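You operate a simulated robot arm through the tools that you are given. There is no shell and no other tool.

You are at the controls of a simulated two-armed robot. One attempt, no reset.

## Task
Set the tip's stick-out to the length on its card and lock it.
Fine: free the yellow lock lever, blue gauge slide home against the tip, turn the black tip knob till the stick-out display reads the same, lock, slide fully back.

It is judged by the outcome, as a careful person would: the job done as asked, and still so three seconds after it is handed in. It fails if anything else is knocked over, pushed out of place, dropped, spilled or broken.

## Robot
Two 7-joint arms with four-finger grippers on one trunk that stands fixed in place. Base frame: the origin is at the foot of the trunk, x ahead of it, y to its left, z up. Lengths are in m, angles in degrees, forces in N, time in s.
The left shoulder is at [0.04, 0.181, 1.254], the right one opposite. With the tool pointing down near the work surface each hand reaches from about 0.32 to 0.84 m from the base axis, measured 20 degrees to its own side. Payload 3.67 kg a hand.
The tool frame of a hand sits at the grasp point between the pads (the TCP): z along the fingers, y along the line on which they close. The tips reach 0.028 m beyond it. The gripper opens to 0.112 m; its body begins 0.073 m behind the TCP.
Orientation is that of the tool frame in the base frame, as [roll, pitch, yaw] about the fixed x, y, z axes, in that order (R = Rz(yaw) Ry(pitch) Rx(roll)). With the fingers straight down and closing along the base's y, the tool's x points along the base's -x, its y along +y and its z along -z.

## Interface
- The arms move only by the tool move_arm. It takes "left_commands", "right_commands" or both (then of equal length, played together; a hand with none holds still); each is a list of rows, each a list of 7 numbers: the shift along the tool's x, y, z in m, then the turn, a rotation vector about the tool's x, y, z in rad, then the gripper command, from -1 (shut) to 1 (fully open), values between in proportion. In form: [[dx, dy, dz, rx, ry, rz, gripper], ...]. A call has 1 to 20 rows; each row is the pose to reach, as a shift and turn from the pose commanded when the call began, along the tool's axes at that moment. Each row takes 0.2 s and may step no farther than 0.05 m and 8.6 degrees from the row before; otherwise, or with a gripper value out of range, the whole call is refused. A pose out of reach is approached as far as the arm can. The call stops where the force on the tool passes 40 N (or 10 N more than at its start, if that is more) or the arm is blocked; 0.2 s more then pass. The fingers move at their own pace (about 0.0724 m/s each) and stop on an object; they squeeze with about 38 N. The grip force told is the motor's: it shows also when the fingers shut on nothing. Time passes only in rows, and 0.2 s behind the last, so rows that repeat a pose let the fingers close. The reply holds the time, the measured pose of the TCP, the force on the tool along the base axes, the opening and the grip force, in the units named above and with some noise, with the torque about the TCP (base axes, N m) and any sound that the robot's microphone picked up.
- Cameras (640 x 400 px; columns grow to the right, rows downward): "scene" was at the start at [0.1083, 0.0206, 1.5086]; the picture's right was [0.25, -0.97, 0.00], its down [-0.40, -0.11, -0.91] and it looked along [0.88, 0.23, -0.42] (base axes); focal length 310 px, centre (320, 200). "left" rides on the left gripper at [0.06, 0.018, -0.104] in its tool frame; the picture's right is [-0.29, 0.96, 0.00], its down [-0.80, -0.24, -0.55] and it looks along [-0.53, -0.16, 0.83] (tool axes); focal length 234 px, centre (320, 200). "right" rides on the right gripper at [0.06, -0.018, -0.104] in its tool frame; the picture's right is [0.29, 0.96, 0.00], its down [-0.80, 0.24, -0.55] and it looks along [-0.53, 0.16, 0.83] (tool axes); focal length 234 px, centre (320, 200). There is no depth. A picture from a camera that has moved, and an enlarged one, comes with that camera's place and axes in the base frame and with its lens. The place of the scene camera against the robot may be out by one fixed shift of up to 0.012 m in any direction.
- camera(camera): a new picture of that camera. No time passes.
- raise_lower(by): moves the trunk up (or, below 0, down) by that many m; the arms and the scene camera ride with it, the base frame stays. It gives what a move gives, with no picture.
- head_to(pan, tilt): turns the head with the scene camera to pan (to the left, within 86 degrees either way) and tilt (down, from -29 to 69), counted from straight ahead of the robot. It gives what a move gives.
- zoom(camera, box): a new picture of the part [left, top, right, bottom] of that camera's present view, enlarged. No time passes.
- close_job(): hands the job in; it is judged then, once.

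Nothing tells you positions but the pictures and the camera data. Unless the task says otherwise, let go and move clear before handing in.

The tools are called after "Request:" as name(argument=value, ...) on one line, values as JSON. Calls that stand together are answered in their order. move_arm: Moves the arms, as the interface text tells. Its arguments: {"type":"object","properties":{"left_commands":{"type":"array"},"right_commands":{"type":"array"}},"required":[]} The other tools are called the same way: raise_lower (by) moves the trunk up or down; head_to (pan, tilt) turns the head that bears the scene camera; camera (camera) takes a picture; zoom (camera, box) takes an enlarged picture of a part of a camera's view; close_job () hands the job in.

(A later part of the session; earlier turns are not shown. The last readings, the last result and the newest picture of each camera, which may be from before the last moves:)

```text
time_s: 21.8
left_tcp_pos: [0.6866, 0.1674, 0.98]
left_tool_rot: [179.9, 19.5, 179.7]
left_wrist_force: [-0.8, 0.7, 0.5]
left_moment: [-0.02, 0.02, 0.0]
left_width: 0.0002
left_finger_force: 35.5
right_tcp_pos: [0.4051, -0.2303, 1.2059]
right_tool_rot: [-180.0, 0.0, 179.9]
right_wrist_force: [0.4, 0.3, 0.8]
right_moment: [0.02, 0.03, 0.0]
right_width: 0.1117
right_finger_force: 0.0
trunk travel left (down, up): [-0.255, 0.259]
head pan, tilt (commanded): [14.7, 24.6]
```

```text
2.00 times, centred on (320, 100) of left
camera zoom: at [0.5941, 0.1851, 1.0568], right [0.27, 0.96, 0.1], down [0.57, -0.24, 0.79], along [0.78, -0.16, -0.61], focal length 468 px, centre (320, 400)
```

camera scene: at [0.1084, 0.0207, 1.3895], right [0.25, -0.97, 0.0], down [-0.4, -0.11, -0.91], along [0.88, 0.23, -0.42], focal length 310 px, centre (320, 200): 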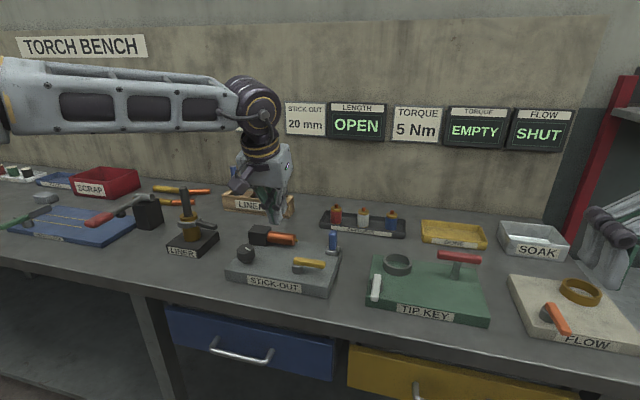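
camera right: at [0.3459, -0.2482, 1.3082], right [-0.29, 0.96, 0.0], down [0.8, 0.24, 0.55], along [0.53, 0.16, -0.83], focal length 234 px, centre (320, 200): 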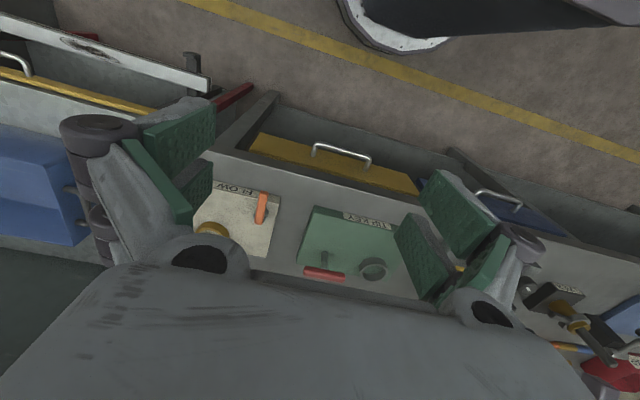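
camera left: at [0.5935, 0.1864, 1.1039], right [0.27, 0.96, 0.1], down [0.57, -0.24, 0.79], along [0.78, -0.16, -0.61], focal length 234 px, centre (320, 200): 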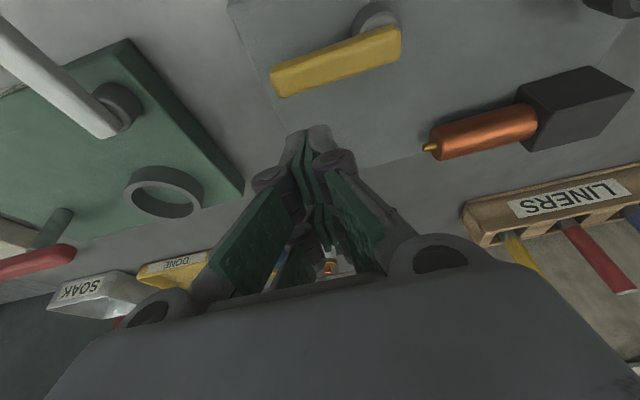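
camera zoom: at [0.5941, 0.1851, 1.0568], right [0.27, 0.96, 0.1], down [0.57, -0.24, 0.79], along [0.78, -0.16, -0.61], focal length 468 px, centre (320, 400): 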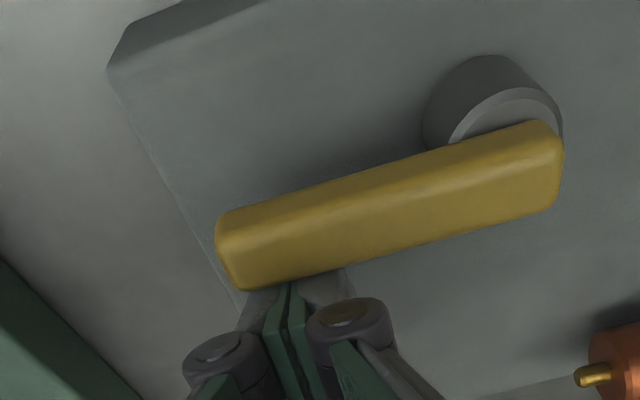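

The fingertips are behind the bar's free end. Next I'll pull toward the robot (-x) in 6 mm steps.

Request:
move_arm(left_commands=[[0.0057, 0, -0.002, 0, 0, 0, -1], [0.0113, 0, -0.004, 0, 0, 0, -1], [0.017, 0, -0.006, 0, 0, 0, -1], [0.0226, 0, -0.008, 0, 0, 0, -1], [0.0283, 0, -0.01, 0, 0, 0, -1]])

Request:
zoom(camera="scene", box=[215, 200, 355, 305])

Request:
zoom(camera="left", box=[200, 0, 440, 200])

```text
time_s: 23.0
left_tcp_pos: [0.6555, 0.1666, 0.9813]
left_tool_rot: [179.9, 19.4, 179.8]
left_wrist_force: [0.7, -0.2, 0.1]
left_moment: [-0.01, -0.02, -0.02]
left_width: 0.0001
left_finger_force: 35.2
right_tcp_pos: [0.4055, -0.2305, 1.2059]
right_tool_rot: [-179.9, 0.1, 179.9]
right_wrist_force: [-0.1, 0.4, -1.0]
right_moment: [-0.02, -0.02, 0.0]
right_width: 0.1118
right_finger_force: 0.0
trunk travel left (down, up): [-0.255, 0.259]
head pan, tilt (commanded): [14.7, 24.6]
```

```text
3.81 times, centred on (285, 252) of scene
camera zoom: at [0.1081, 0.0204, 1.3896], right [0.25, -0.97, 0.0], down [-0.4, -0.11, -0.91], along [0.88, 0.23, -0.42], focal length 1179 px, centre (453, 0)
```

zoom: 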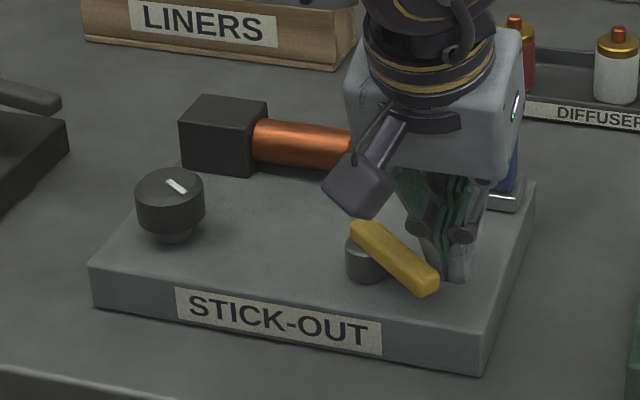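

```text
2.00 times, centred on (320, 100) of left
camera zoom: at [0.5638, 0.1839, 1.0587], right [0.27, 0.96, 0.1], down [0.57, -0.24, 0.79], along [0.78, -0.16, -0.61], focal length 468 px, centre (320, 400)
```

zoom: 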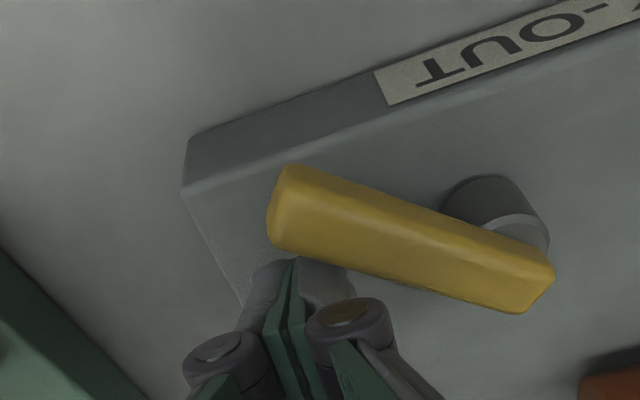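

The lever swings freely toward the robot, so this is the unlocking direction, and it has turned about 40°. I'll keep sweeping it round until it meets its stop.

Request:
move_arm(left_commands=[[0.0094, 0, -0.0033, 0, 0, 0, -1], [0.0189, 0.002, -0.0066, 0, 0, 0, -1], [0.0283, 0.006, -0.01, 0, 0, 0, -1], [0.0358, 0.012, -0.0126, 0, 0, 0, -1], [0.0424, 0.018, -0.0149, 0, 0, 0, -1], [0.0472, 0.024, -0.0166, 0, 0, 0, -1]])

Request:
zoom(camera="scene", box=[215, 200, 355, 305])

Request:
zoom(camera="left", box=[200, 0, 440, 200])

```text
time_s: 24.4
left_tcp_pos: [0.6054, 0.1917, 0.9802]
left_tool_rot: [179.8, 19.4, 179.9]
left_wrist_force: [-0.8, -0.5, 0.9]
left_moment: [0.0, 0.0, 0.0]
left_width: 0.0
left_finger_force: 35.7
right_tcp_pos: [0.4044, -0.2298, 1.2054]
right_tool_rot: [-180.0, 0.0, 179.9]
right_wrist_force: [0.4, -0.7, 0.4]
right_moment: [0.02, 0.01, -0.02]
right_width: 0.1118
right_finger_force: 0.0
trunk travel left (down, up): [-0.255, 0.259]
head pan, tilt (commanded): [14.7, 24.6]
```

```text
3.81 times, centred on (285, 252) of scene
camera zoom: at [0.1081, 0.0206, 1.3896], right [0.25, -0.97, 0.0], down [-0.4, -0.11, -0.91], along [0.88, 0.23, -0.42], focal length 1179 px, centre (453, 0)
```

zoom: 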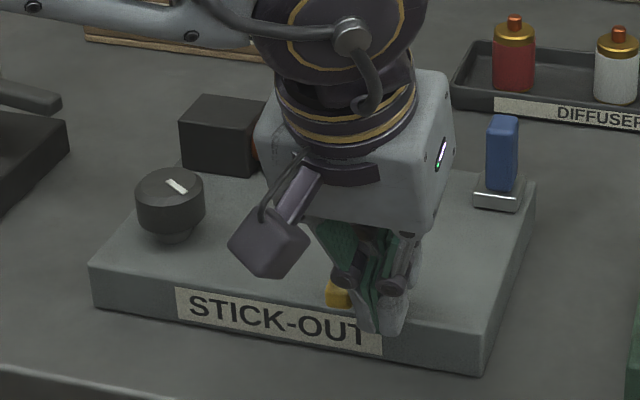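

```text
2.00 times, centred on (320, 100) of left
camera zoom: at [0.513, 0.2089, 1.0573], right [0.27, 0.96, 0.1], down [0.57, -0.24, 0.79], along [0.78, -0.16, -0.61], focal length 468 px, centre (320, 400)
```

zoom: 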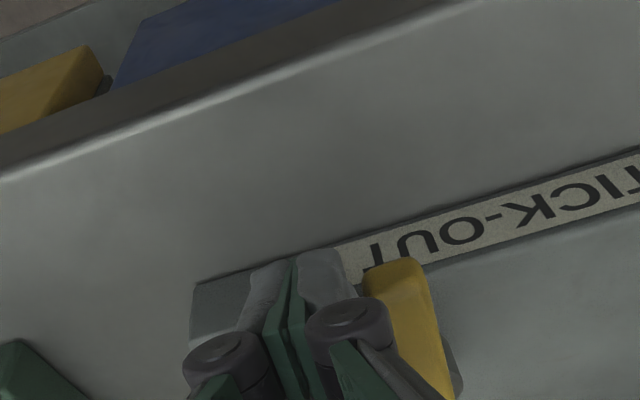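

The lever now points nearly straight at the robot. I'll push gently on toward +y to make sure it reaches its stop.

Request:
move_arm(left_commands=[[0.0, 0.005, 0, 0, 0, 0, -1], [0.0, 0.01, 0, 0, 0, 0, -1], [0.0, 0.015, 0, 0, 0, 0, -1]])

Request:
zoom(camera="left", box=[200, 0, 440, 200])

```text
time_s: 25.2
left_tcp_pos: [0.6046, 0.1993, 0.9833]
left_tool_rot: [-180.0, 19.5, 179.6]
left_wrist_force: [-3.7, -30.7, 1.1]
left_moment: [-0.33, 0.08, 0.43]
left_width: 0.0
left_finger_force: 35.4
right_tcp_pos: [0.4053, -0.2351, 1.2053]
right_tool_rot: [179.8, 0.0, 179.9]
right_wrist_force: [-0.5, 0.1, -0.7]
right_moment: [-0.03, 0.0, 0.0]
right_width: 0.1118
right_finger_force: 0.0
trunk travel left (down, up): [-0.255, 0.259]
head pan, tilt (commanded): [14.7, 24.6]
```

```text
2.00 times, centred on (320, 100) of left
camera zoom: at [0.5133, 0.2173, 1.0602], right [0.28, 0.96, 0.1], down [0.57, -0.24, 0.79], along [0.78, -0.16, -0.61], focal length 468 px, centre (320, 400)
```

zoom: 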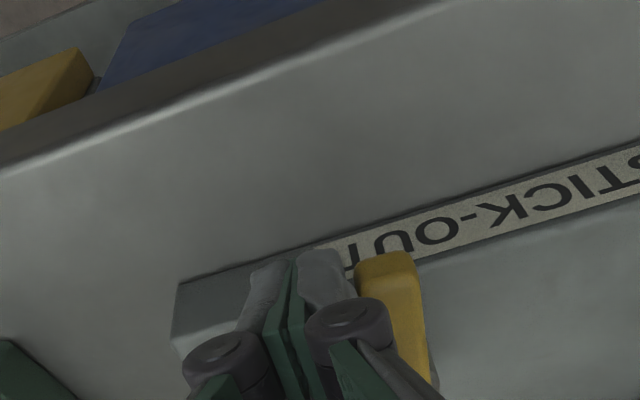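

The lever is against its stop and freed (about 30 N of resistance at roughly 90°). I'll back away from it and rise.

Request:
move_arm(left_commands=[[0, -0.015, 0, 0, 0, 0, -1], [0, -0.025, 0, 0, 0, 0, -1], [-0.01, -0.03, -0.0283, 0, 0, 0, -1], [-0.02, -0.03, -0.0566, 0, 0, 0, -1], [-0.02, -0.03, -0.0566, 0, 0, 0, -1]])

Request:
zoom(camera="scene", box=[215, 200, 355, 305])

Request:
zoom(camera="left", box=[190, 0, 510, 200])

```text
time_s: 26.4
left_tcp_pos: [0.6053, 0.1759, 1.0404]
left_tool_rot: [179.8, 19.3, 179.8]
left_wrist_force: [0.4, -0.6, -0.6]
left_moment: [-0.01, 0.01, 0.01]
left_width: 0.0
left_finger_force: 36.1
right_tcp_pos: [0.4054, -0.231, 1.2042]
right_tool_rot: [-180.0, 0.0, 180.0]
right_wrist_force: [-0.4, -0.1, 0.5]
right_moment: [-0.01, 0.0, 0.0]
right_width: 0.1119
right_finger_force: 0.0
trunk travel left (down, up): [-0.255, 0.259]
head pan, tilt (commanded): [14.7, 24.6]
```

```text
3.81 times, centred on (285, 252) of scene
camera zoom: at [0.1085, 0.0202, 1.3895], right [0.25, -0.97, 0.0], down [-0.4, -0.11, -0.91], along [0.88, 0.23, -0.42], focal length 1179 px, centre (453, 0)
```

zoom: 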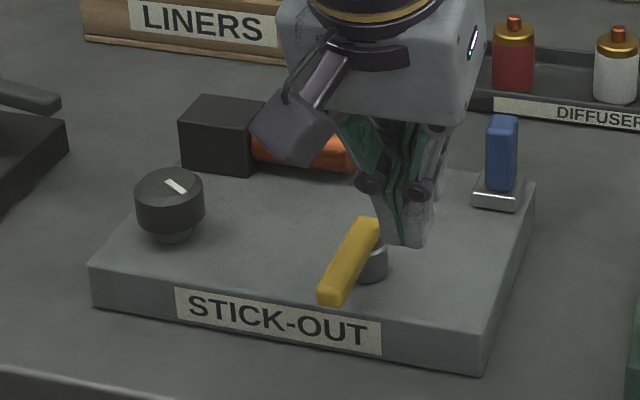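

```text
2.00 times, centred on (350, 100) of left
camera zoom: at [0.5137, 0.1936, 1.1178], right [0.27, 0.96, 0.1], down [0.57, -0.24, 0.79], along [0.78, -0.16, -0.61], focal length 468 px, centre (260, 400)
```

zoom: 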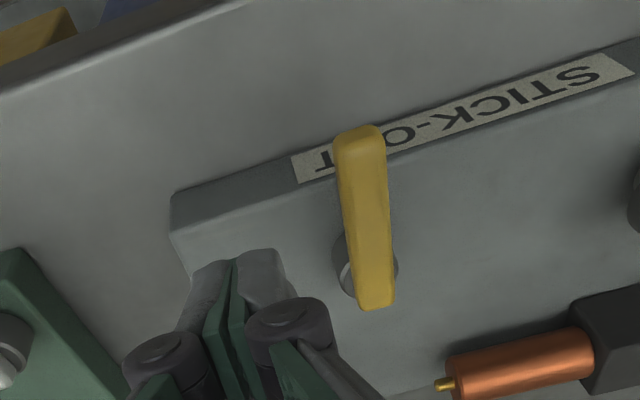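

The lever now points straight at the robot, unlocked. Next I'll tilt the hand more, forward and to the side, to keep the wrist in reach, and move to the right of the blue tab at a safe height.

Request:
move_arm(left_commands=[[-0.0217, -0.018, 0.0023, 0.0875, -0.0325, 0.006, -1], [-0.0434, -0.0355, 0.0046, 0.175, -0.065, 0.012, -1], [-0.0651, -0.0533, 0.007, 0.2625, -0.0975, 0.017, -1], [-0.0868, -0.071, 0.0093, 0.35, -0.13, 0.023, -1], [-0.0868, -0.071, 0.0093, 0.35, -0.13, 0.023, -1]])

Request:
zoom(camera="scene", box=[215, 190, 375, 310])

Request:
camera(camera="left")

```text
time_s: 27.6
left_tcp_pos: [0.688, 0.1046, 1.0613]
left_tool_rot: [-160.1, 27.0, 179.8]
left_wrist_force: [-0.4, -0.4, -0.3]
left_moment: [-0.04, 0.03, -0.01]
left_width: 0.0001
left_finger_force: 35.2
right_tcp_pos: [0.4055, -0.23, 1.2056]
right_tool_rot: [-179.9, 0.0, -180.0]
right_wrist_force: [0.0, 0.5, -0.1]
right_moment: [0.04, -0.03, -0.04]
right_width: 0.1121
right_finger_force: 0.0
trunk travel left (down, up): [-0.255, 0.259]
head pan, tilt (commanded): [14.7, 24.6]
```

```text
3.33 times, centred on (295, 250) of scene
camera zoom: at [0.1075, 0.0206, 1.3896], right [0.25, -0.97, 0.0], down [-0.4, -0.11, -0.91], along [0.88, 0.23, -0.42], focal length 1032 px, centre (403, 33)
```

zoom: 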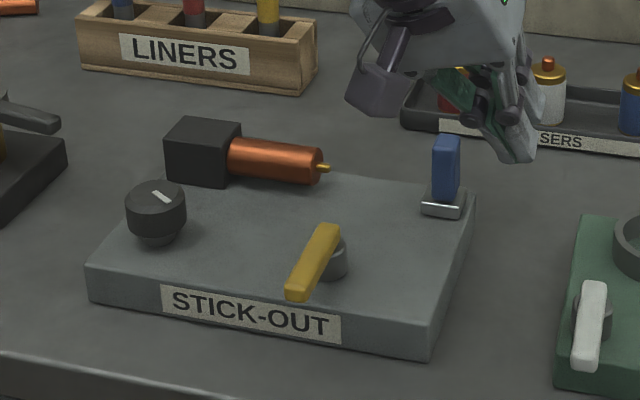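

```text
taken
camera left: at [0.5928, 0.1567, 1.1145], right [0.41, 0.9, -0.16], down [0.44, -0.04, 0.9], along [0.8, -0.44, -0.41], focal length 234 px, centre (320, 200)
```

left: 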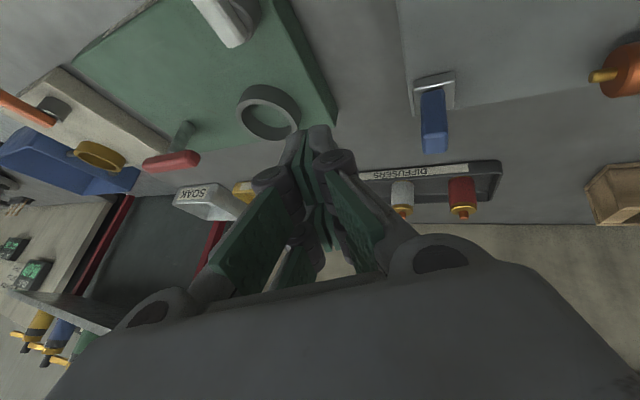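

The hand is at the planned tilt, and the wrist camera confirms the tab near (0.747, 0.158). I'll bring the fingertips down on the tab's right-hand side.

Request:
move_arm(left_commands=[[-0.0265, 0.0123, 0.0339, 0, 0, 0, -1], [-0.017, 0.022, 0.05, 0, 0, 0, -1], [-0.007, 0.0329, 0.0672, 0, 0, 0, -1], [-0.007, 0.0329, 0.0672, 0, 0, 0, -1]])

Request:
zoom(camera="scene", box=[215, 190, 375, 310])

Request:
zoom(camera="left", box=[240, 40, 480, 240])

```text
time_s: 28.6
left_tcp_pos: [0.7304, 0.1139, 0.9962]
left_tool_rot: [-160.3, 26.9, 179.8]
left_wrist_force: [-0.3, 0.3, 0.1]
left_moment: [0.01, 0.04, 0.01]
left_width: 0.0
left_finger_force: 35.4
right_tcp_pos: [0.406, -0.2308, 1.2038]
right_tool_rot: [-179.9, 0.0, -180.0]
right_wrist_force: [0.4, 0.2, 0.1]
right_moment: [-0.03, 0.01, 0.04]
right_width: 0.112
right_finger_force: 0.1
trunk travel left (down, up): [-0.255, 0.259]
head pan, tilt (commanded): [14.7, 24.6]
```

```text
3.33 times, centred on (295, 250) of scene
camera zoom: at [0.1087, 0.0205, 1.3895], right [0.25, -0.97, 0.0], down [-0.4, -0.11, -0.91], along [0.88, 0.23, -0.42], focal length 1032 px, centre (403, 33)
```

zoom: 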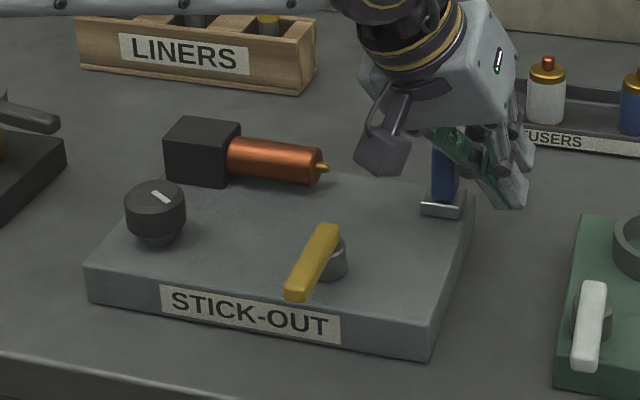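

```text
2.00 times, centred on (360, 140) of left
camera zoom: at [0.634, 0.1656, 1.0507], right [0.41, 0.9, -0.16], down [0.44, -0.04, 0.9], along [0.8, -0.44, -0.41], focal length 468 px, centre (240, 320)
```

zoom: 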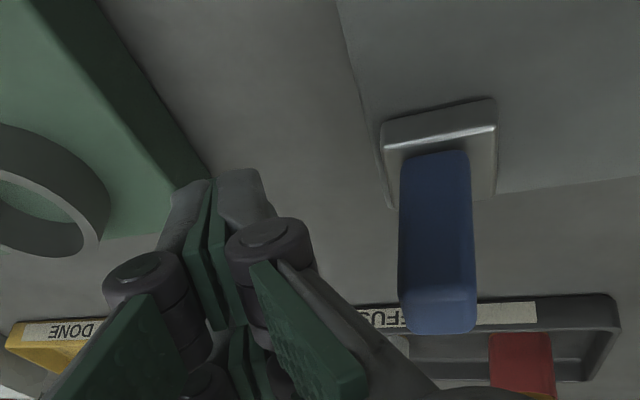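

The fingertips are right of the tab. I'll drop another 18 mm so the knuckle presses squarely on the tab's side, then push gently in +y.

Request:
move_arm(left_commands=[[0.0082, 0.0055, 0.0151, 0, 0, 0, -1], [0.0082, 0.0102, 0.0134, 0, 0, 0, -1], [0.0082, 0.0149, 0.0117, 0, 0, 0, -1], [0.0082, 0.0196, 0.01, 0, 0, 0, -1], [0.0082, 0.0243, 0.0083, 0, 0, 0, -1]])

Request:
zoom(camera="scene", box=[215, 190, 375, 310])

Request:
zoom(camera="left", box=[240, 40, 480, 240])

```text
time_s: 29.8
left_tcp_pos: [0.7294, 0.1326, 0.9798]
left_tool_rot: [-160.1, 26.9, 179.8]
left_wrist_force: [0.1, -0.4, 0.7]
left_moment: [0.03, -0.02, 0.03]
left_width: 0.0
left_finger_force: 36.0
right_tcp_pos: [0.4061, -0.23, 1.2056]
right_tool_rot: [-180.0, -0.1, -180.0]
right_wrist_force: [0.9, 0.3, 0.2]
right_moment: [0.02, 0.0, 0.0]
right_width: 0.112
right_finger_force: 0.1
trunk travel left (down, up): [-0.255, 0.259]
head pan, tilt (commanded): [14.7, 24.6]
```

```text
3.33 times, centred on (295, 250) of scene
camera zoom: at [0.108, 0.0205, 1.3896], right [0.25, -0.97, 0.0], down [-0.4, -0.11, -0.91], along [0.88, 0.23, -0.42], focal length 1032 px, centre (403, 33)
```

zoom: 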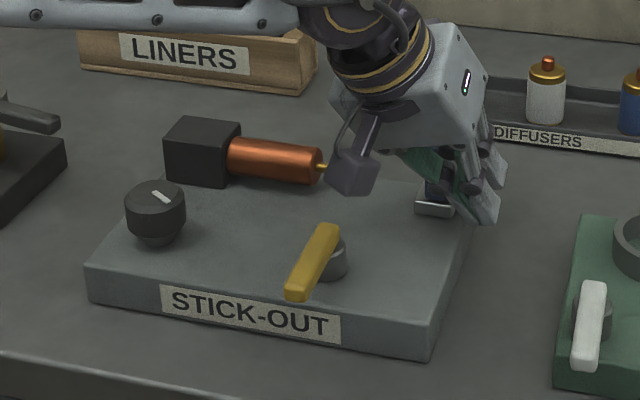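

```text
2.00 times, centred on (360, 140) of left
camera zoom: at [0.6337, 0.1851, 1.0332], right [0.41, 0.9, -0.16], down [0.44, -0.04, 0.9], along [0.8, -0.44, -0.41], focal length 468 px, centre (240, 320)
```

zoom: 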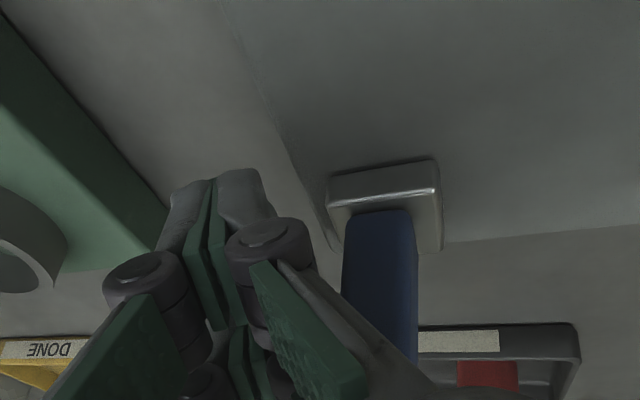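

The slide is moving with very little force. I'll keep pushing it toward the tip.

Request:
move_arm(left_commands=[[0, 0.0094, -0.0034, 0, 0, 0, -1], [0, 0.0188, -0.0068, 0, 0, 0, -1], [0, 0.0282, -0.0103, 0, 0, 0, -1], [0, 0.0376, -0.0137, 0, 0, 0, -1]])

Request:
camera(camera="scene")

Request:
zoom(camera="left", box=[240, 40, 560, 240])

```text
time_s: 30.8
left_tcp_pos: [0.7286, 0.1724, 0.9795]
left_tool_rot: [-160.1, 26.9, 179.9]
left_wrist_force: [-1.2, 0.9, 1.1]
left_moment: [0.02, -0.03, -0.03]
left_width: 0.0
left_finger_force: 35.4
right_tcp_pos: [0.4044, -0.2312, 1.205]
right_tool_rot: [-180.0, 0.0, 180.0]
right_wrist_force: [0.7, 0.1, 0.7]
right_moment: [0.0, 0.01, -0.02]
right_width: 0.112
right_finger_force: 0.1
trunk travel left (down, up): [-0.255, 0.259]
head pan, tilt (commanded): [14.7, 24.6]
```

```text
taken
camera scene: at [0.1082, 0.021, 1.3895], right [0.25, -0.97, 0.0], down [-0.4, -0.11, -0.91], along [0.88, 0.23, -0.42], focal length 310 px, centre (320, 200)
```

scene: 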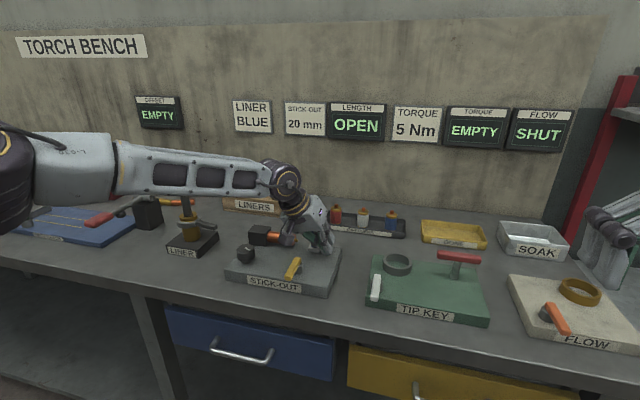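

```text
2.00 times, centred on (400, 140) of left
camera zoom: at [0.6333, 0.2255, 1.0336], right [0.41, 0.9, -0.16], down [0.44, -0.04, 0.9], along [0.8, -0.44, -0.41], focal length 468 px, centre (160, 320)
```

zoom: 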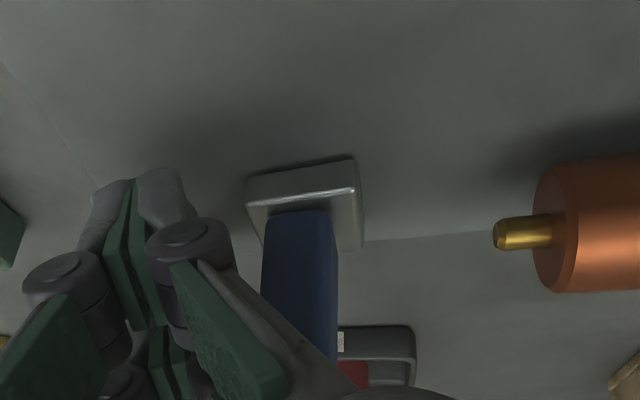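

The slide now has roughly 3–4 cm left before it meets the gold tip. I'll continue, with smaller steps near contact.

Request:
move_arm(left_commands=[[0, 0.0094, -0.0034, 0, 0, 0, -1], [0, 0.0188, -0.0068, 0, 0, 0, -1], [0, 0.0235, -0.0086, 0, 0, 0, -1]])

Request:
zoom(camera="scene", box=[230, 90, 590, 310])

Request:
zoom(camera="left", box=[240, 40, 560, 240])

```text
time_s: 31.5
left_tcp_pos: [0.7257, 0.1826, 0.9834]
left_tool_rot: [-159.7, 27.1, 179.1]
left_wrist_force: [1.1, -35.3, 2.2]
left_moment: [0.45, -0.01, -0.47]
left_width: 0.0
left_finger_force: 35.8
right_tcp_pos: [0.4065, -0.2311, 1.2046]
right_tool_rot: [179.8, 0.0, -180.0]
right_wrist_force: [0.0, 1.1, -0.6]
right_moment: [-0.08, 0.02, 0.01]
right_width: 0.1121
right_finger_force: 0.0
trunk travel left (down, up): [-0.255, 0.259]
head pan, tilt (commanded): [14.7, 24.6]
stopped in row 3 (left hand): the force on the tool passed its limit at 43 N (the readings are from after the stop); the commanded pose is now the measured one
```

```text
1.78 times, centred on (410, 200) of scene
camera zoom: at [0.1086, 0.0177, 1.3896], right [0.25, -0.97, 0.0], down [-0.4, -0.1, -0.91], along [0.88, 0.23, -0.42], focal length 550 px, centre (160, 200)
```

zoom: 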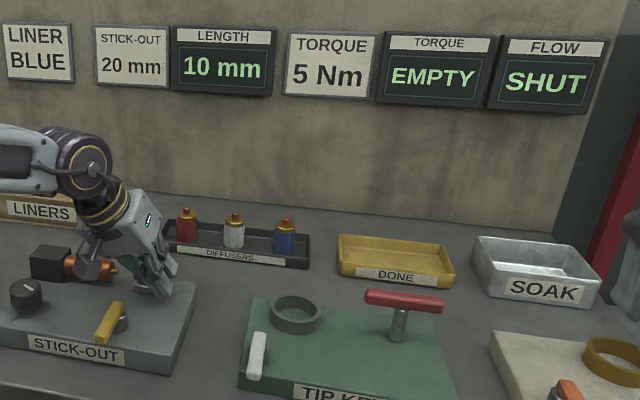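

```text
2.00 times, centred on (400, 140) of left
camera zoom: at [0.6313, 0.2368, 1.0356], right [0.42, 0.89, -0.17], down [0.44, -0.04, 0.9], along [0.79, -0.45, -0.4], focal length 468 px, centre (160, 320)
```

zoom: 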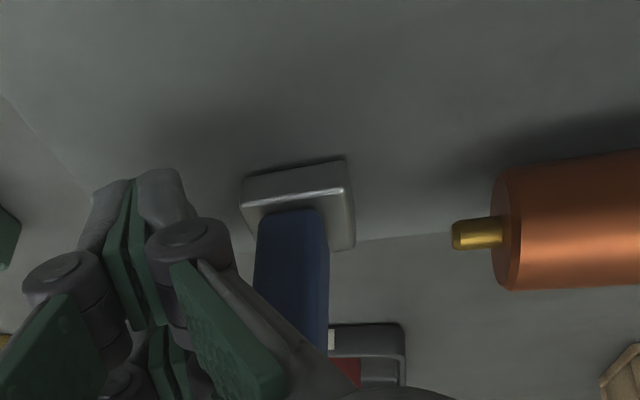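

The display reads "10 mm" and the slide has hit its home stop at about 43 N. The card says 20 mm, so the knob comes next. I'll back off the tab, rise, and check that the slide stays home.

Request:
move_arm(left_commands=[[0, -0.0094, 0.0034, 0, 0, 0, -1], [0, -0.0188, 0.0068, 0, 0, 0, -1], [-0.018, -0.031, -0.0267, 0, 0, 0, -1], [-0.036, -0.043, -0.06, 0, 0, 0, -1], [-0.045, -0.05, -0.077, 0, 0, 0, -1], [-0.045, -0.05, -0.077, 0, 0, 0, -1]])

Request:
zoom(camera="scene", box=[215, 90, 395, 310])

```text
time_s: 32.9
left_tcp_pos: [0.7267, 0.1694, 1.0815]
left_tool_rot: [-159.9, 26.9, 179.3]
left_wrist_force: [1.1, -1.1, -0.2]
left_moment: [-0.01, 0.0, 0.0]
left_width: 0.0002
left_finger_force: 35.1
right_tcp_pos: [0.4054, -0.23, 1.2039]
right_tool_rot: [179.9, 0.0, -179.9]
right_wrist_force: [0.1, 0.1, -0.1]
right_moment: [0.01, -0.01, 0.02]
right_width: 0.1121
right_finger_force: 0.1
trunk travel left (down, up): [-0.255, 0.259]
head pan, tilt (commanded): [14.7, 24.6]
```

```text
1.82 times, centred on (305, 200) of scene
camera zoom: at [0.108, 0.0204, 1.3895], right [0.25, -0.97, 0.0], down [-0.4, -0.11, -0.91], along [0.88, 0.23, -0.42], focal length 563 px, centre (347, 200)
```

zoom: 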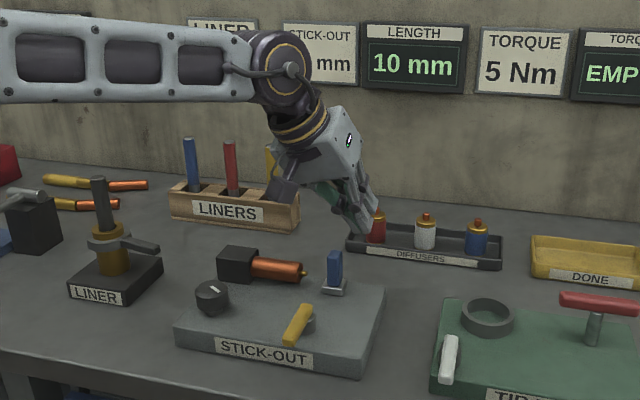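

The display still reads 10 mm and the slide stays home on its own. I'll bring the left hand upright over the knob with the fingers partly open.

Request:
move_arm(left_commands=[[0.0116, 0.0311, -0.02, -0.0688, 0.0932, -0.0164, -1], [0.0232, 0.0621, -0.04, -0.1376, 0.1864, -0.0328, -1], [0.0347, 0.0932, -0.06, -0.2064, 0.2796, -0.0492, -1], [0.0463, 0.1242, -0.08, -0.2752, 0.3728, -0.0656, 0.3], [0.0579, 0.1553, -0.0999, -0.344, 0.466, -0.082, 0.3], [0.0579, 0.1553, -0.0999, -0.344, 0.466, -0.082, 0.3]])

Request:
camera(camera="left")

Request:
zoom(camera="scene", box=[195, 90, 395, 310])

```text
time_s: 34.3
left_tcp_pos: [0.6567, 0.3517, 1.0915]
left_tool_rot: [179.9, -0.1, 179.4]
left_wrist_force: [-0.3, 0.2, -0.4]
left_moment: [0.0, -0.02, -0.01]
left_width: 0.0731
left_finger_force: 0.0
right_tcp_pos: [0.4061, -0.2295, 1.2047]
right_tool_rot: [180.0, 0.0, -180.0]
right_wrist_force: [-0.2, 0.3, 0.5]
right_moment: [0.0, 0.01, 0.0]
right_width: 0.1118
right_finger_force: 0.1
trunk travel left (down, up): [-0.255, 0.259]
head pan, tilt (commanded): [14.7, 24.6]
```

```text
taken
camera left: at [0.5971, 0.3697, 1.1942], right [0.3, 0.95, 0.0], down [0.8, -0.25, 0.55], along [0.53, -0.16, -0.83], focal length 234 px, centre (320, 200)
```

left: 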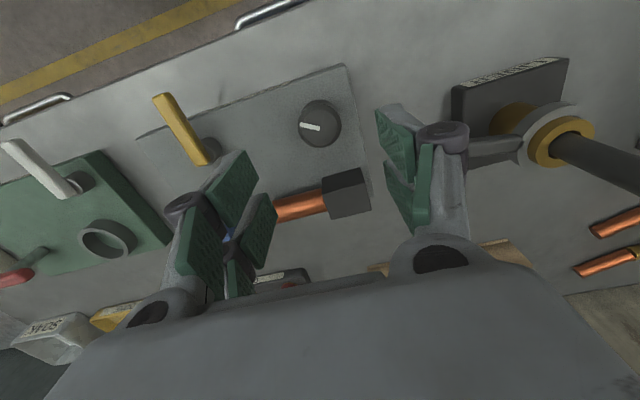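

```text
1.82 times, centred on (295, 200) of scene
camera zoom: at [0.1083, 0.0202, 1.3895], right [0.25, -0.97, 0.0], down [-0.4, -0.11, -0.91], along [0.88, 0.23, -0.42], focal length 563 px, centre (366, 200)
```

zoom: 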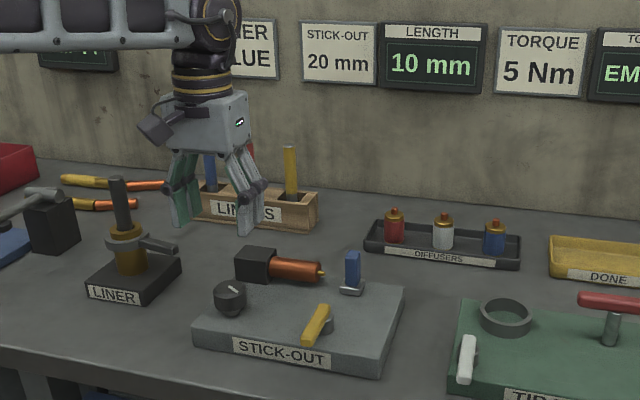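

The hand is upright above the knob. I'll zoom the wrist camera to centre on the knob precisely.

Request:
zoom(camera="left", box=[250, 60, 410, 180])

Request:
zoom(camera="scene", box=[225, 225, 315, 290])

```text
3.33 times, centred on (330, 120) of left
camera zoom: at [0.5971, 0.3697, 1.1942], right [0.3, 0.95, 0.0], down [0.8, -0.25, 0.55], along [0.53, -0.16, -0.83], focal length 781 px, centre (287, 467)
```

zoom: 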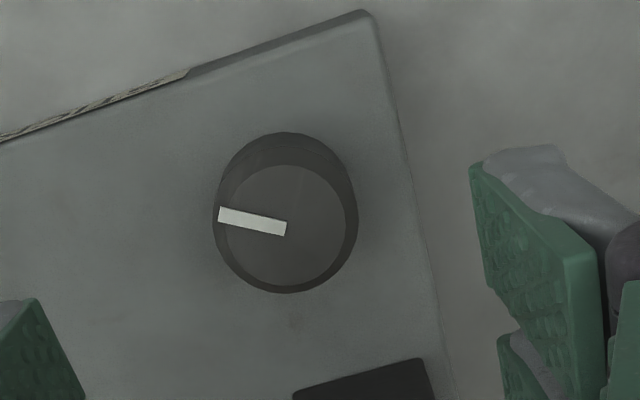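

```text
6.15 times, centred on (270, 258) of scene
camera zoom: at [0.1083, 0.0202, 1.3895], right [0.25, -0.97, 0.0], down [-0.4, -0.11, -0.91], along [0.88, 0.23, -0.42], focal length 1905 px, centre (628, -154)
```

zoom: 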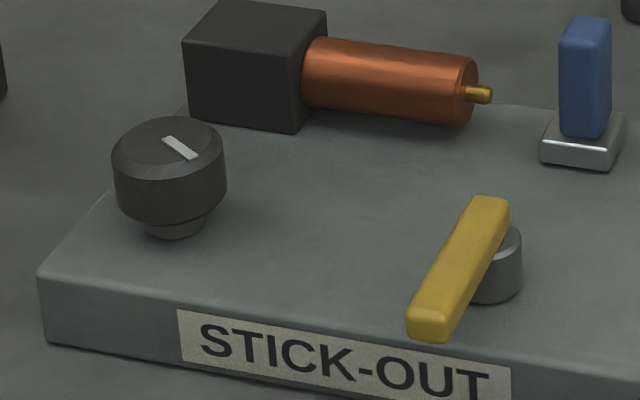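

The knob's axis is about 3 mm ahead of the tool centre and 2 mm to its right, and its diameter is about 42 mm. I'll centre, descend around it, and then close.

Request:
move_arm(left_commands=[[-0.003, -0.002, 0.03, 0, 0, 0, 0.3], [-0.003, -0.002, 0.06, 0, 0, 0, 0.3], [-0.003, -0.002, 0.09, 0, 0, 0, 0.3], [-0.003, -0.002, 0.117, 0, 0, 0, 0.3], [-0.003, -0.002, 0.117, 0, 0, 0, 0.3]])

Request:
zoom(camera="left", box=[220, 60, 420, 210])

Request:
zoom(camera="scene", box=[205, 190, 345, 300])

```text
time_s: 35.5
left_tcp_pos: [0.6588, 0.3496, 0.9735]
left_tool_rot: [-180.0, 0.0, 179.3]
left_wrist_force: [-1.3, -0.3, 0.7]
left_moment: [-0.01, 0.0, -0.02]
left_width: 0.0732
left_finger_force: 0.1
right_tcp_pos: [0.4056, -0.23, 1.2044]
right_tool_rot: [179.9, 0.0, -179.9]
right_wrist_force: [-1.0, -0.7, 0.4]
right_moment: [0.04, 0.01, -0.04]
right_width: 0.1121
right_finger_force: 0.0
trunk travel left (down, up): [-0.255, 0.259]
head pan, tilt (commanded): [14.7, 24.6]
```

```text
2.67 times, centred on (320, 135) of left
camera zoom: at [0.5999, 0.3674, 1.0765], right [0.3, 0.95, 0.0], down [0.8, -0.25, 0.55], along [0.53, -0.17, -0.83], focal length 624 px, centre (320, 373)
```

zoom: 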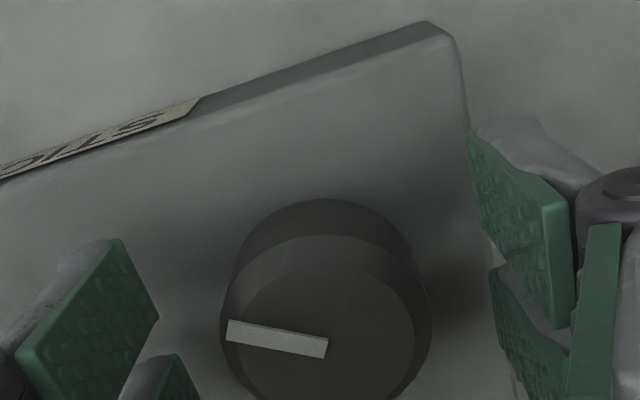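

```text
3.64 times, centred on (275, 245) of scene
camera zoom: at [0.1078, 0.0204, 1.3896], right [0.25, -0.97, 0.0], down [-0.4, -0.11, -0.91], along [0.88, 0.23, -0.42], focal length 1126 px, centre (484, 36)
```

zoom: 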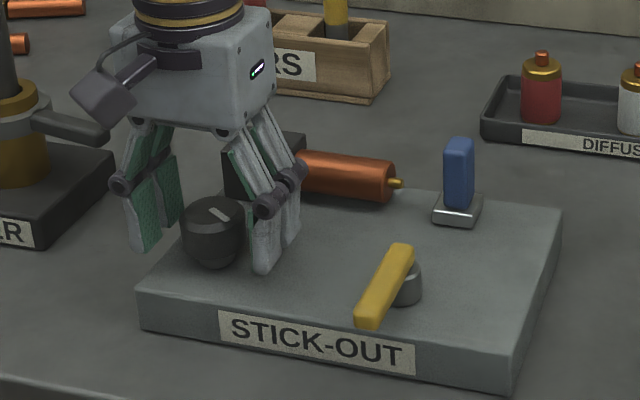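

The fingers straddle the knob and the centring looks good to within about a millimetre. I'll close on it now.

Request:
move_arm(left_commands=[[0, 0, 0, 0, 0, 0, -1], [0, 0, 0, 0, 0, 0, -1], [0, 0, 0, 0, 0, 0, -1]])

Request:
zoom(camera="left", box=[220, 60, 420, 210])

Request:
zoom(camera="scene", box=[205, 90, 405, 300])

```text
time_s: 36.3
left_tcp_pos: [0.6591, 0.3507, 0.972]
left_tool_rot: [-180.0, 0.0, 179.4]
left_wrist_force: [1.0, 5.7, 1.2]
left_moment: [0.41, 0.08, 0.0]
left_width: 0.0402
left_finger_force: 45.6
right_tcp_pos: [0.4063, -0.2285, 1.2057]
right_tool_rot: [180.0, 0.0, -180.0]
right_wrist_force: [-0.1, 1.0, 0.0]
right_moment: [-0.01, 0.04, 0.0]
right_width: 0.112
right_finger_force: 0.0
trunk travel left (down, up): [-0.255, 0.259]
head pan, tilt (commanded): [14.7, 24.6]
```

```text
2.67 times, centred on (320, 135) of left
camera zoom: at [0.6005, 0.3686, 1.0762], right [0.3, 0.95, 0.0], down [0.8, -0.25, 0.55], along [0.53, -0.16, -0.83], focal length 624 px, centre (320, 373)
```

zoom: 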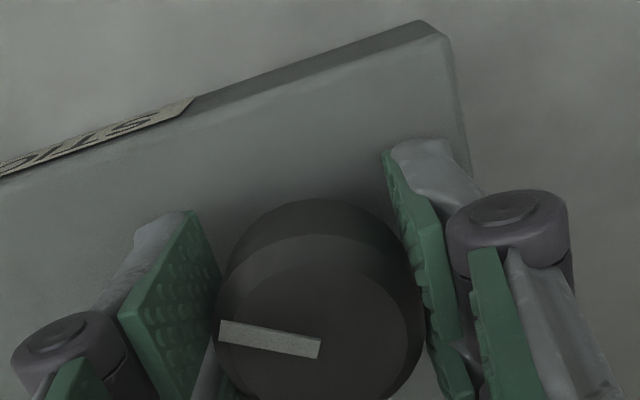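

```text
1.90 times, centred on (305, 195) of scene
camera zoom: at [0.1085, 0.0213, 1.3895], right [0.25, -0.97, 0.0], down [-0.4, -0.11, -0.91], along [0.88, 0.23, -0.42], focal length 590 px, centre (349, 210)
```

zoom: 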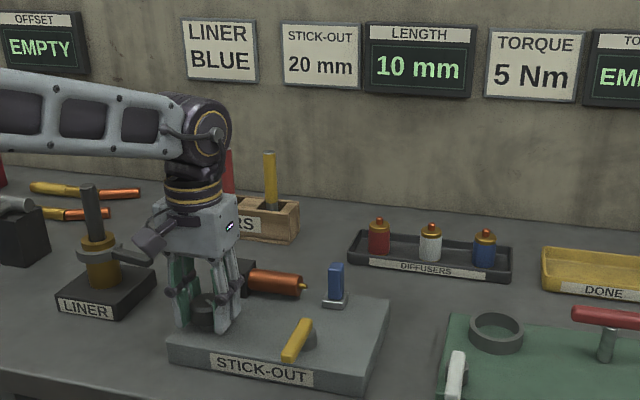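

I have the knob gripped at 40 mm wide. I'll turn it 17° clockwise, as seen from above, and see which way the display moves.

Request:
move_arm(left_commands=[[0, 0.001, 0, 0, 0, 0.1, -1], [0, 0.001, 0, 0, 0, 0.2, -1], [0, 0.001, 0, 0, 0, 0.3, -1], [0, 0.001, 0, 0, 0, 0.3, -1]])

Request:
zoom(camera="left", box=[220, 60, 420, 210])

Request:
zoom(camera="scene", box=[205, 90, 405, 300])

```text
time_s: 37.1
left_tcp_pos: [0.661, 0.349, 0.9723]
left_tool_rot: [179.7, -0.4, 164.9]
left_wrist_force: [-1.7, -3.5, 4.5]
left_moment: [0.69, 0.08, 0.01]
left_width: 0.04
left_finger_force: 45.0
right_tcp_pos: [0.4048, -0.2296, 1.2048]
right_tool_rot: [179.9, 0.0, -179.9]
right_wrist_force: [1.1, 0.5, -0.2]
right_moment: [-0.01, 0.01, -0.03]
right_width: 0.1117
right_finger_force: 0.1
trunk travel left (down, up): [-0.255, 0.259]
head pan, tilt (commanded): [14.7, 24.6]
stopped in row 3 (left hand): the force on the tool passed its limit at 64 N (the readings are from after the stop); the commanded pose is now the measured one
```

```text
2.67 times, centred on (320, 135) of left
camera zoom: at [0.607, 0.3822, 1.0757], right [0.53, 0.85, 0.0], down [0.71, -0.44, 0.55], along [0.47, -0.29, -0.84], focal length 624 px, centre (320, 373)
```

zoom: 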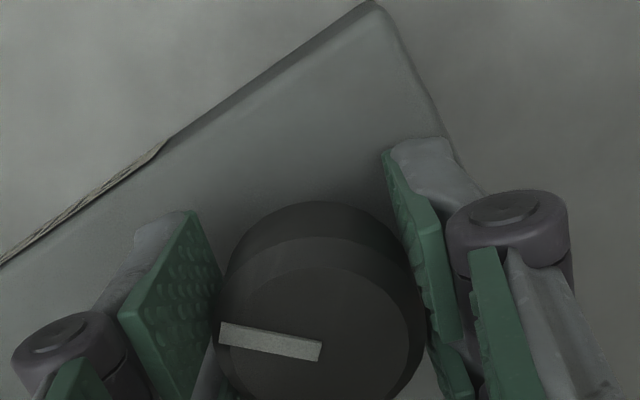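

```text
1.90 times, centred on (305, 195) of scene
camera zoom: at [0.1077, 0.0199, 1.3896], right [0.25, -0.97, 0.0], down [-0.4, -0.11, -0.91], along [0.88, 0.23, -0.42], focal length 590 px, centre (349, 210)
```

zoom: 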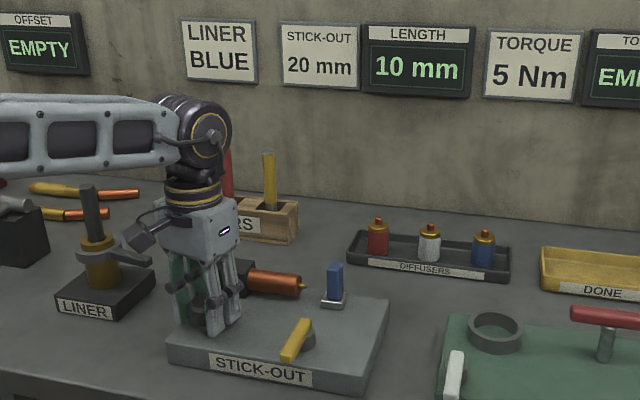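

The knob turned about 15° with the hand, but the call stopped on a 64 N spike and the display still reads 10 mm. I'll turn the other way more slowly and compare.

Request:
move_arm(left_commands=[[0, 0, 0, 0, 0, -0.06, -1], [0, 0, 0, 0, 0, -0.12, -1], [0, 0, 0, 0, 0, -0.18, -1], [0, 0, 0, 0, 0, -0.24, -1], [0, 0, 0, 0, 0, -0.3, -1], [0, 0, 0, 0, 0, -0.36, -1], [0, 0, 0, 0, 0, -0.42, -1], [0, 0, 0, 0, 0, -0.48, -1]])

Request:
zoom(camera="left", box=[220, 60, 420, 210])

Request:
zoom(camera="scene", box=[205, 90, 405, 300])

```text
time_s: 38.9
left_tcp_pos: [0.66, 0.3497, 0.9715]
left_tool_rot: [179.6, -0.1, -167.5]
left_wrist_force: [0.8, -4.8, 8.4]
left_moment: [-0.46, 0.82, -0.02]
left_width: 0.0401
left_finger_force: 44.6
right_tcp_pos: [0.4067, -0.2303, 1.2047]
right_tool_rot: [-180.0, 0.0, -179.9]
right_wrist_force: [-0.2, 1.6, 0.5]
right_moment: [-0.03, 0.0, 0.0]
right_width: 0.1121
right_finger_force: 0.1
trunk travel left (down, up): [-0.255, 0.259]
head pan, tilt (commanded): [14.7, 24.6]
```

```text
2.67 times, centred on (320, 135) of left
camera zoom: at [0.5977, 0.354, 1.0755], right [0.07, 1.0, 0.01], down [0.83, -0.07, 0.55], along [0.55, -0.04, -0.83], focal length 624 px, centre (320, 373)
```

zoom: 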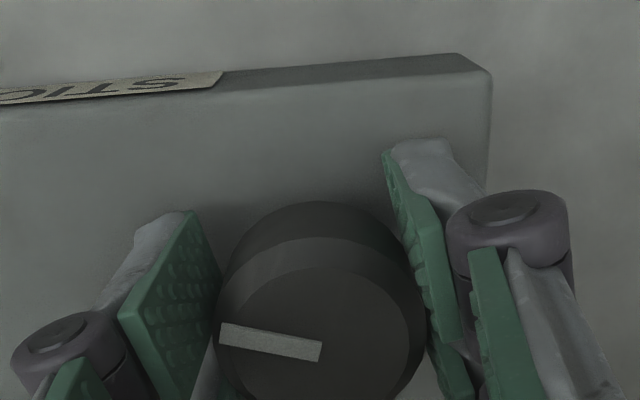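

```text
1.90 times, centred on (305, 195) of scene
camera zoom: at [0.1077, 0.0195, 1.3896], right [0.25, -0.97, 0.0], down [-0.4, -0.1, -0.91], along [0.88, 0.23, -0.42], focal length 590 px, centre (349, 210)
```

zoom: 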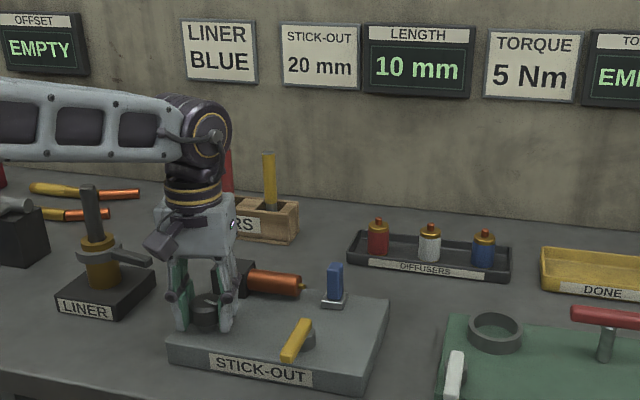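

The knob turns smoothly counterclockwise, and the display still shows 10 mm. I'll keep going that way for a bigger turn and look at the tip itself.

Request:
move_arm(left_commands=[[0, 0, 0, 0, 0, -0.06, -1], [0, 0, 0, 0, 0, -0.12, -1], [0, 0, 0, 0, 0, -0.18, -1], [0, 0, 0, 0, 0, -0.24, -1], [0, 0, 0, 0, 0, -0.3, -1], [0, 0, 0, 0, 0, -0.36, -1], [0, 0, 0, 0, 0, -0.42, -1], [0, 0, 0, 0, 0, -0.48, -1], [0, 0, 0, 0, 0, -0.54, -1], [0, 0, 0, 0, 0, -0.6, -1]])

Request:
zoom(camera="left", box=[220, 60, 420, 210])

Request:
zoom(camera="scene", box=[205, 90, 405, 300])

Request:
zoom(camera="scene", box=[270, 220, 345, 270])

```text
time_s: 41.1
left_tcp_pos: [0.6605, 0.3502, 0.9723]
left_tool_rot: [179.7, 0.2, -133.1]
left_wrist_force: [3.7, -3.0, 10.9]
left_moment: [-0.79, 0.69, 0.01]
left_width: 0.0402
left_finger_force: 45.6
right_tcp_pos: [0.4053, -0.2298, 1.2057]
right_tool_rot: [-180.0, 0.0, -179.9]
right_wrist_force: [-0.2, 0.9, 0.2]
right_moment: [0.0, 0.0, 0.01]
right_width: 0.1118
right_finger_force: 0.1
trunk travel left (down, up): [-0.255, 0.259]
head pan, tilt (commanded): [14.7, 24.6]
```

```text
2.67 times, centred on (320, 135) of left
camera zoom: at [0.6059, 0.3183, 1.0752], right [-0.5, 0.86, 0.01], down [0.72, 0.42, 0.55], along [0.48, 0.28, -0.83], focal length 624 px, centre (320, 373)
```

zoom: 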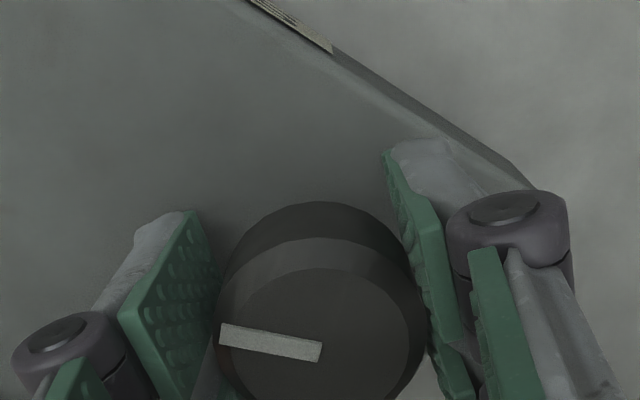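

```text
1.90 times, centred on (305, 195) of scene
camera zoom: at [0.1077, 0.0196, 1.3896], right [0.25, -0.97, 0.0], down [-0.4, -0.11, -0.91], along [0.88, 0.23, -0.42], focal length 590 px, centre (349, 210)
```

zoom: 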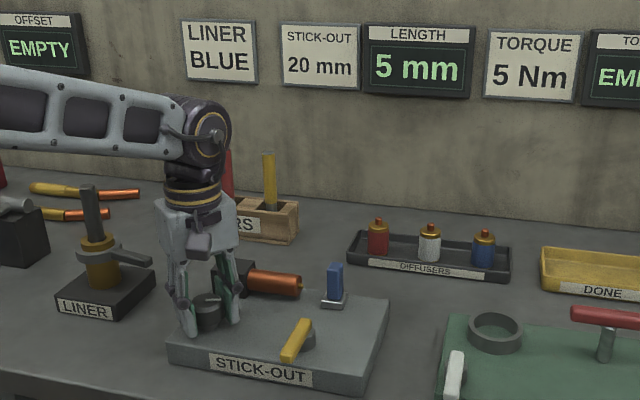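

```text
8.00 times, centred on (308, 245) of scene
camera zoom: at [0.1077, 0.0196, 1.3896], right [0.25, -0.97, 0.0], down [-0.4, -0.11, -0.91], along [0.88, 0.23, -0.42], focal length 2476 px, centre (420, -160)
```

zoom: 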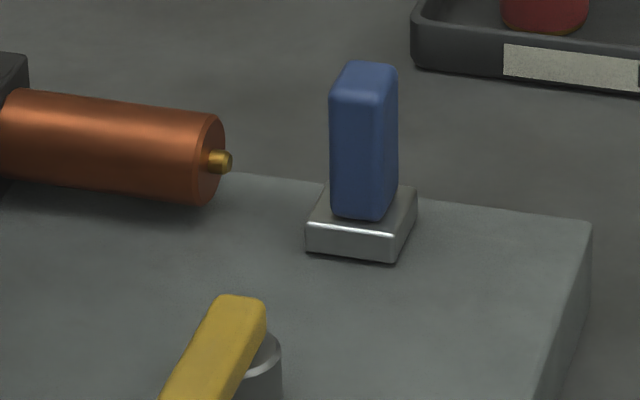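

Counterclockwise drops it to "5 mm", so the display moves in 5 mm steps and clockwise increases it. I'll turn back clockwise slowly, keeping track of angle against reading.

Request:
move_arm(left_commands=[[0, 0, 0, 0, 0, 0.06, -1], [0, 0, 0, 0, 0, 0.12, -1], [0, 0, 0, 0, 0, 0.18, -1], [0, 0, 0, 0, 0, 0.24, -1], [0, 0, 0, 0, 0, 0.3, -1], [0, 0, 0, 0, 0, 0.36, -1], [0, 0, 0, 0, 0, 0.42, -1], [0, 0, 0, 0, 0, 0.48, -1], [0, 0, 0, 0, 0, 0.54, -1], [0, 0, 0, 0, 0, 0.6, -1], [0, 0, 0, 0, 0, 0.66, -1], [0, 0, 0, 0, 0, 0.72, -1], [0, 0, 0, 0, 0, 0.78, -1], [0, 0, 0, 0, 0, 0.84, -1]])

Request:
zoom(camera="scene", box=[205, 90, 405, 300])

Request:
zoom(camera="left", box=[220, 60, 420, 210])

```text
time_s: 44.1
left_tcp_pos: [0.66, 0.3498, 0.9721]
left_tool_rot: [179.7, -0.1, 178.6]
left_wrist_force: [3.4, -2.5, 6.5]
left_moment: [-0.14, -0.94, 0.01]
left_width: 0.0404
left_finger_force: 45.1
right_tcp_pos: [0.4058, -0.2301, 1.2042]
right_tool_rot: [-180.0, 0.0, -179.8]
right_wrist_force: [-0.3, 0.0, -0.4]
right_moment: [0.02, 0.01, 0.01]
right_width: 0.1122
right_finger_force: 0.1
trunk travel left (down, up): [-0.255, 0.259]
head pan, tilt (commanded): [14.7, 24.6]
```

```text
1.90 times, centred on (305, 195) of scene
camera zoom: at [0.1079, 0.0198, 1.3896], right [0.25, -0.97, 0.0], down [-0.4, -0.11, -0.91], along [0.88, 0.23, -0.42], focal length 590 px, centre (349, 210)
```

zoom: 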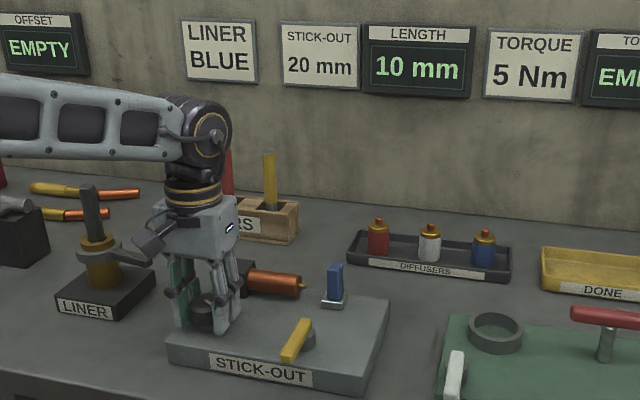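

```text
2.67 times, centred on (320, 135) of left
camera zoom: at [0.6007, 0.3687, 1.0754], right [0.31, 0.95, 0.0], down [0.79, -0.26, 0.55], along [0.52, -0.17, -0.84], focal length 624 px, centre (320, 373)
```

zoom: 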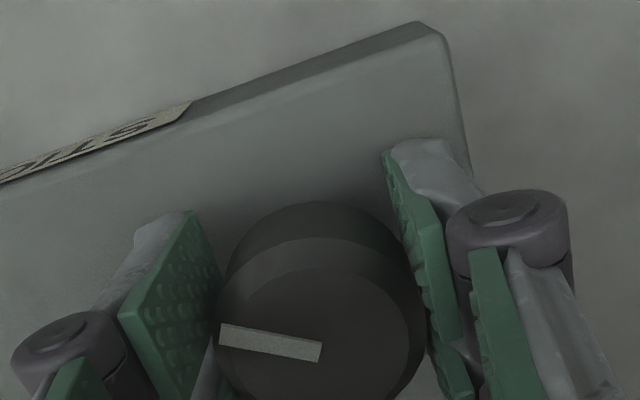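

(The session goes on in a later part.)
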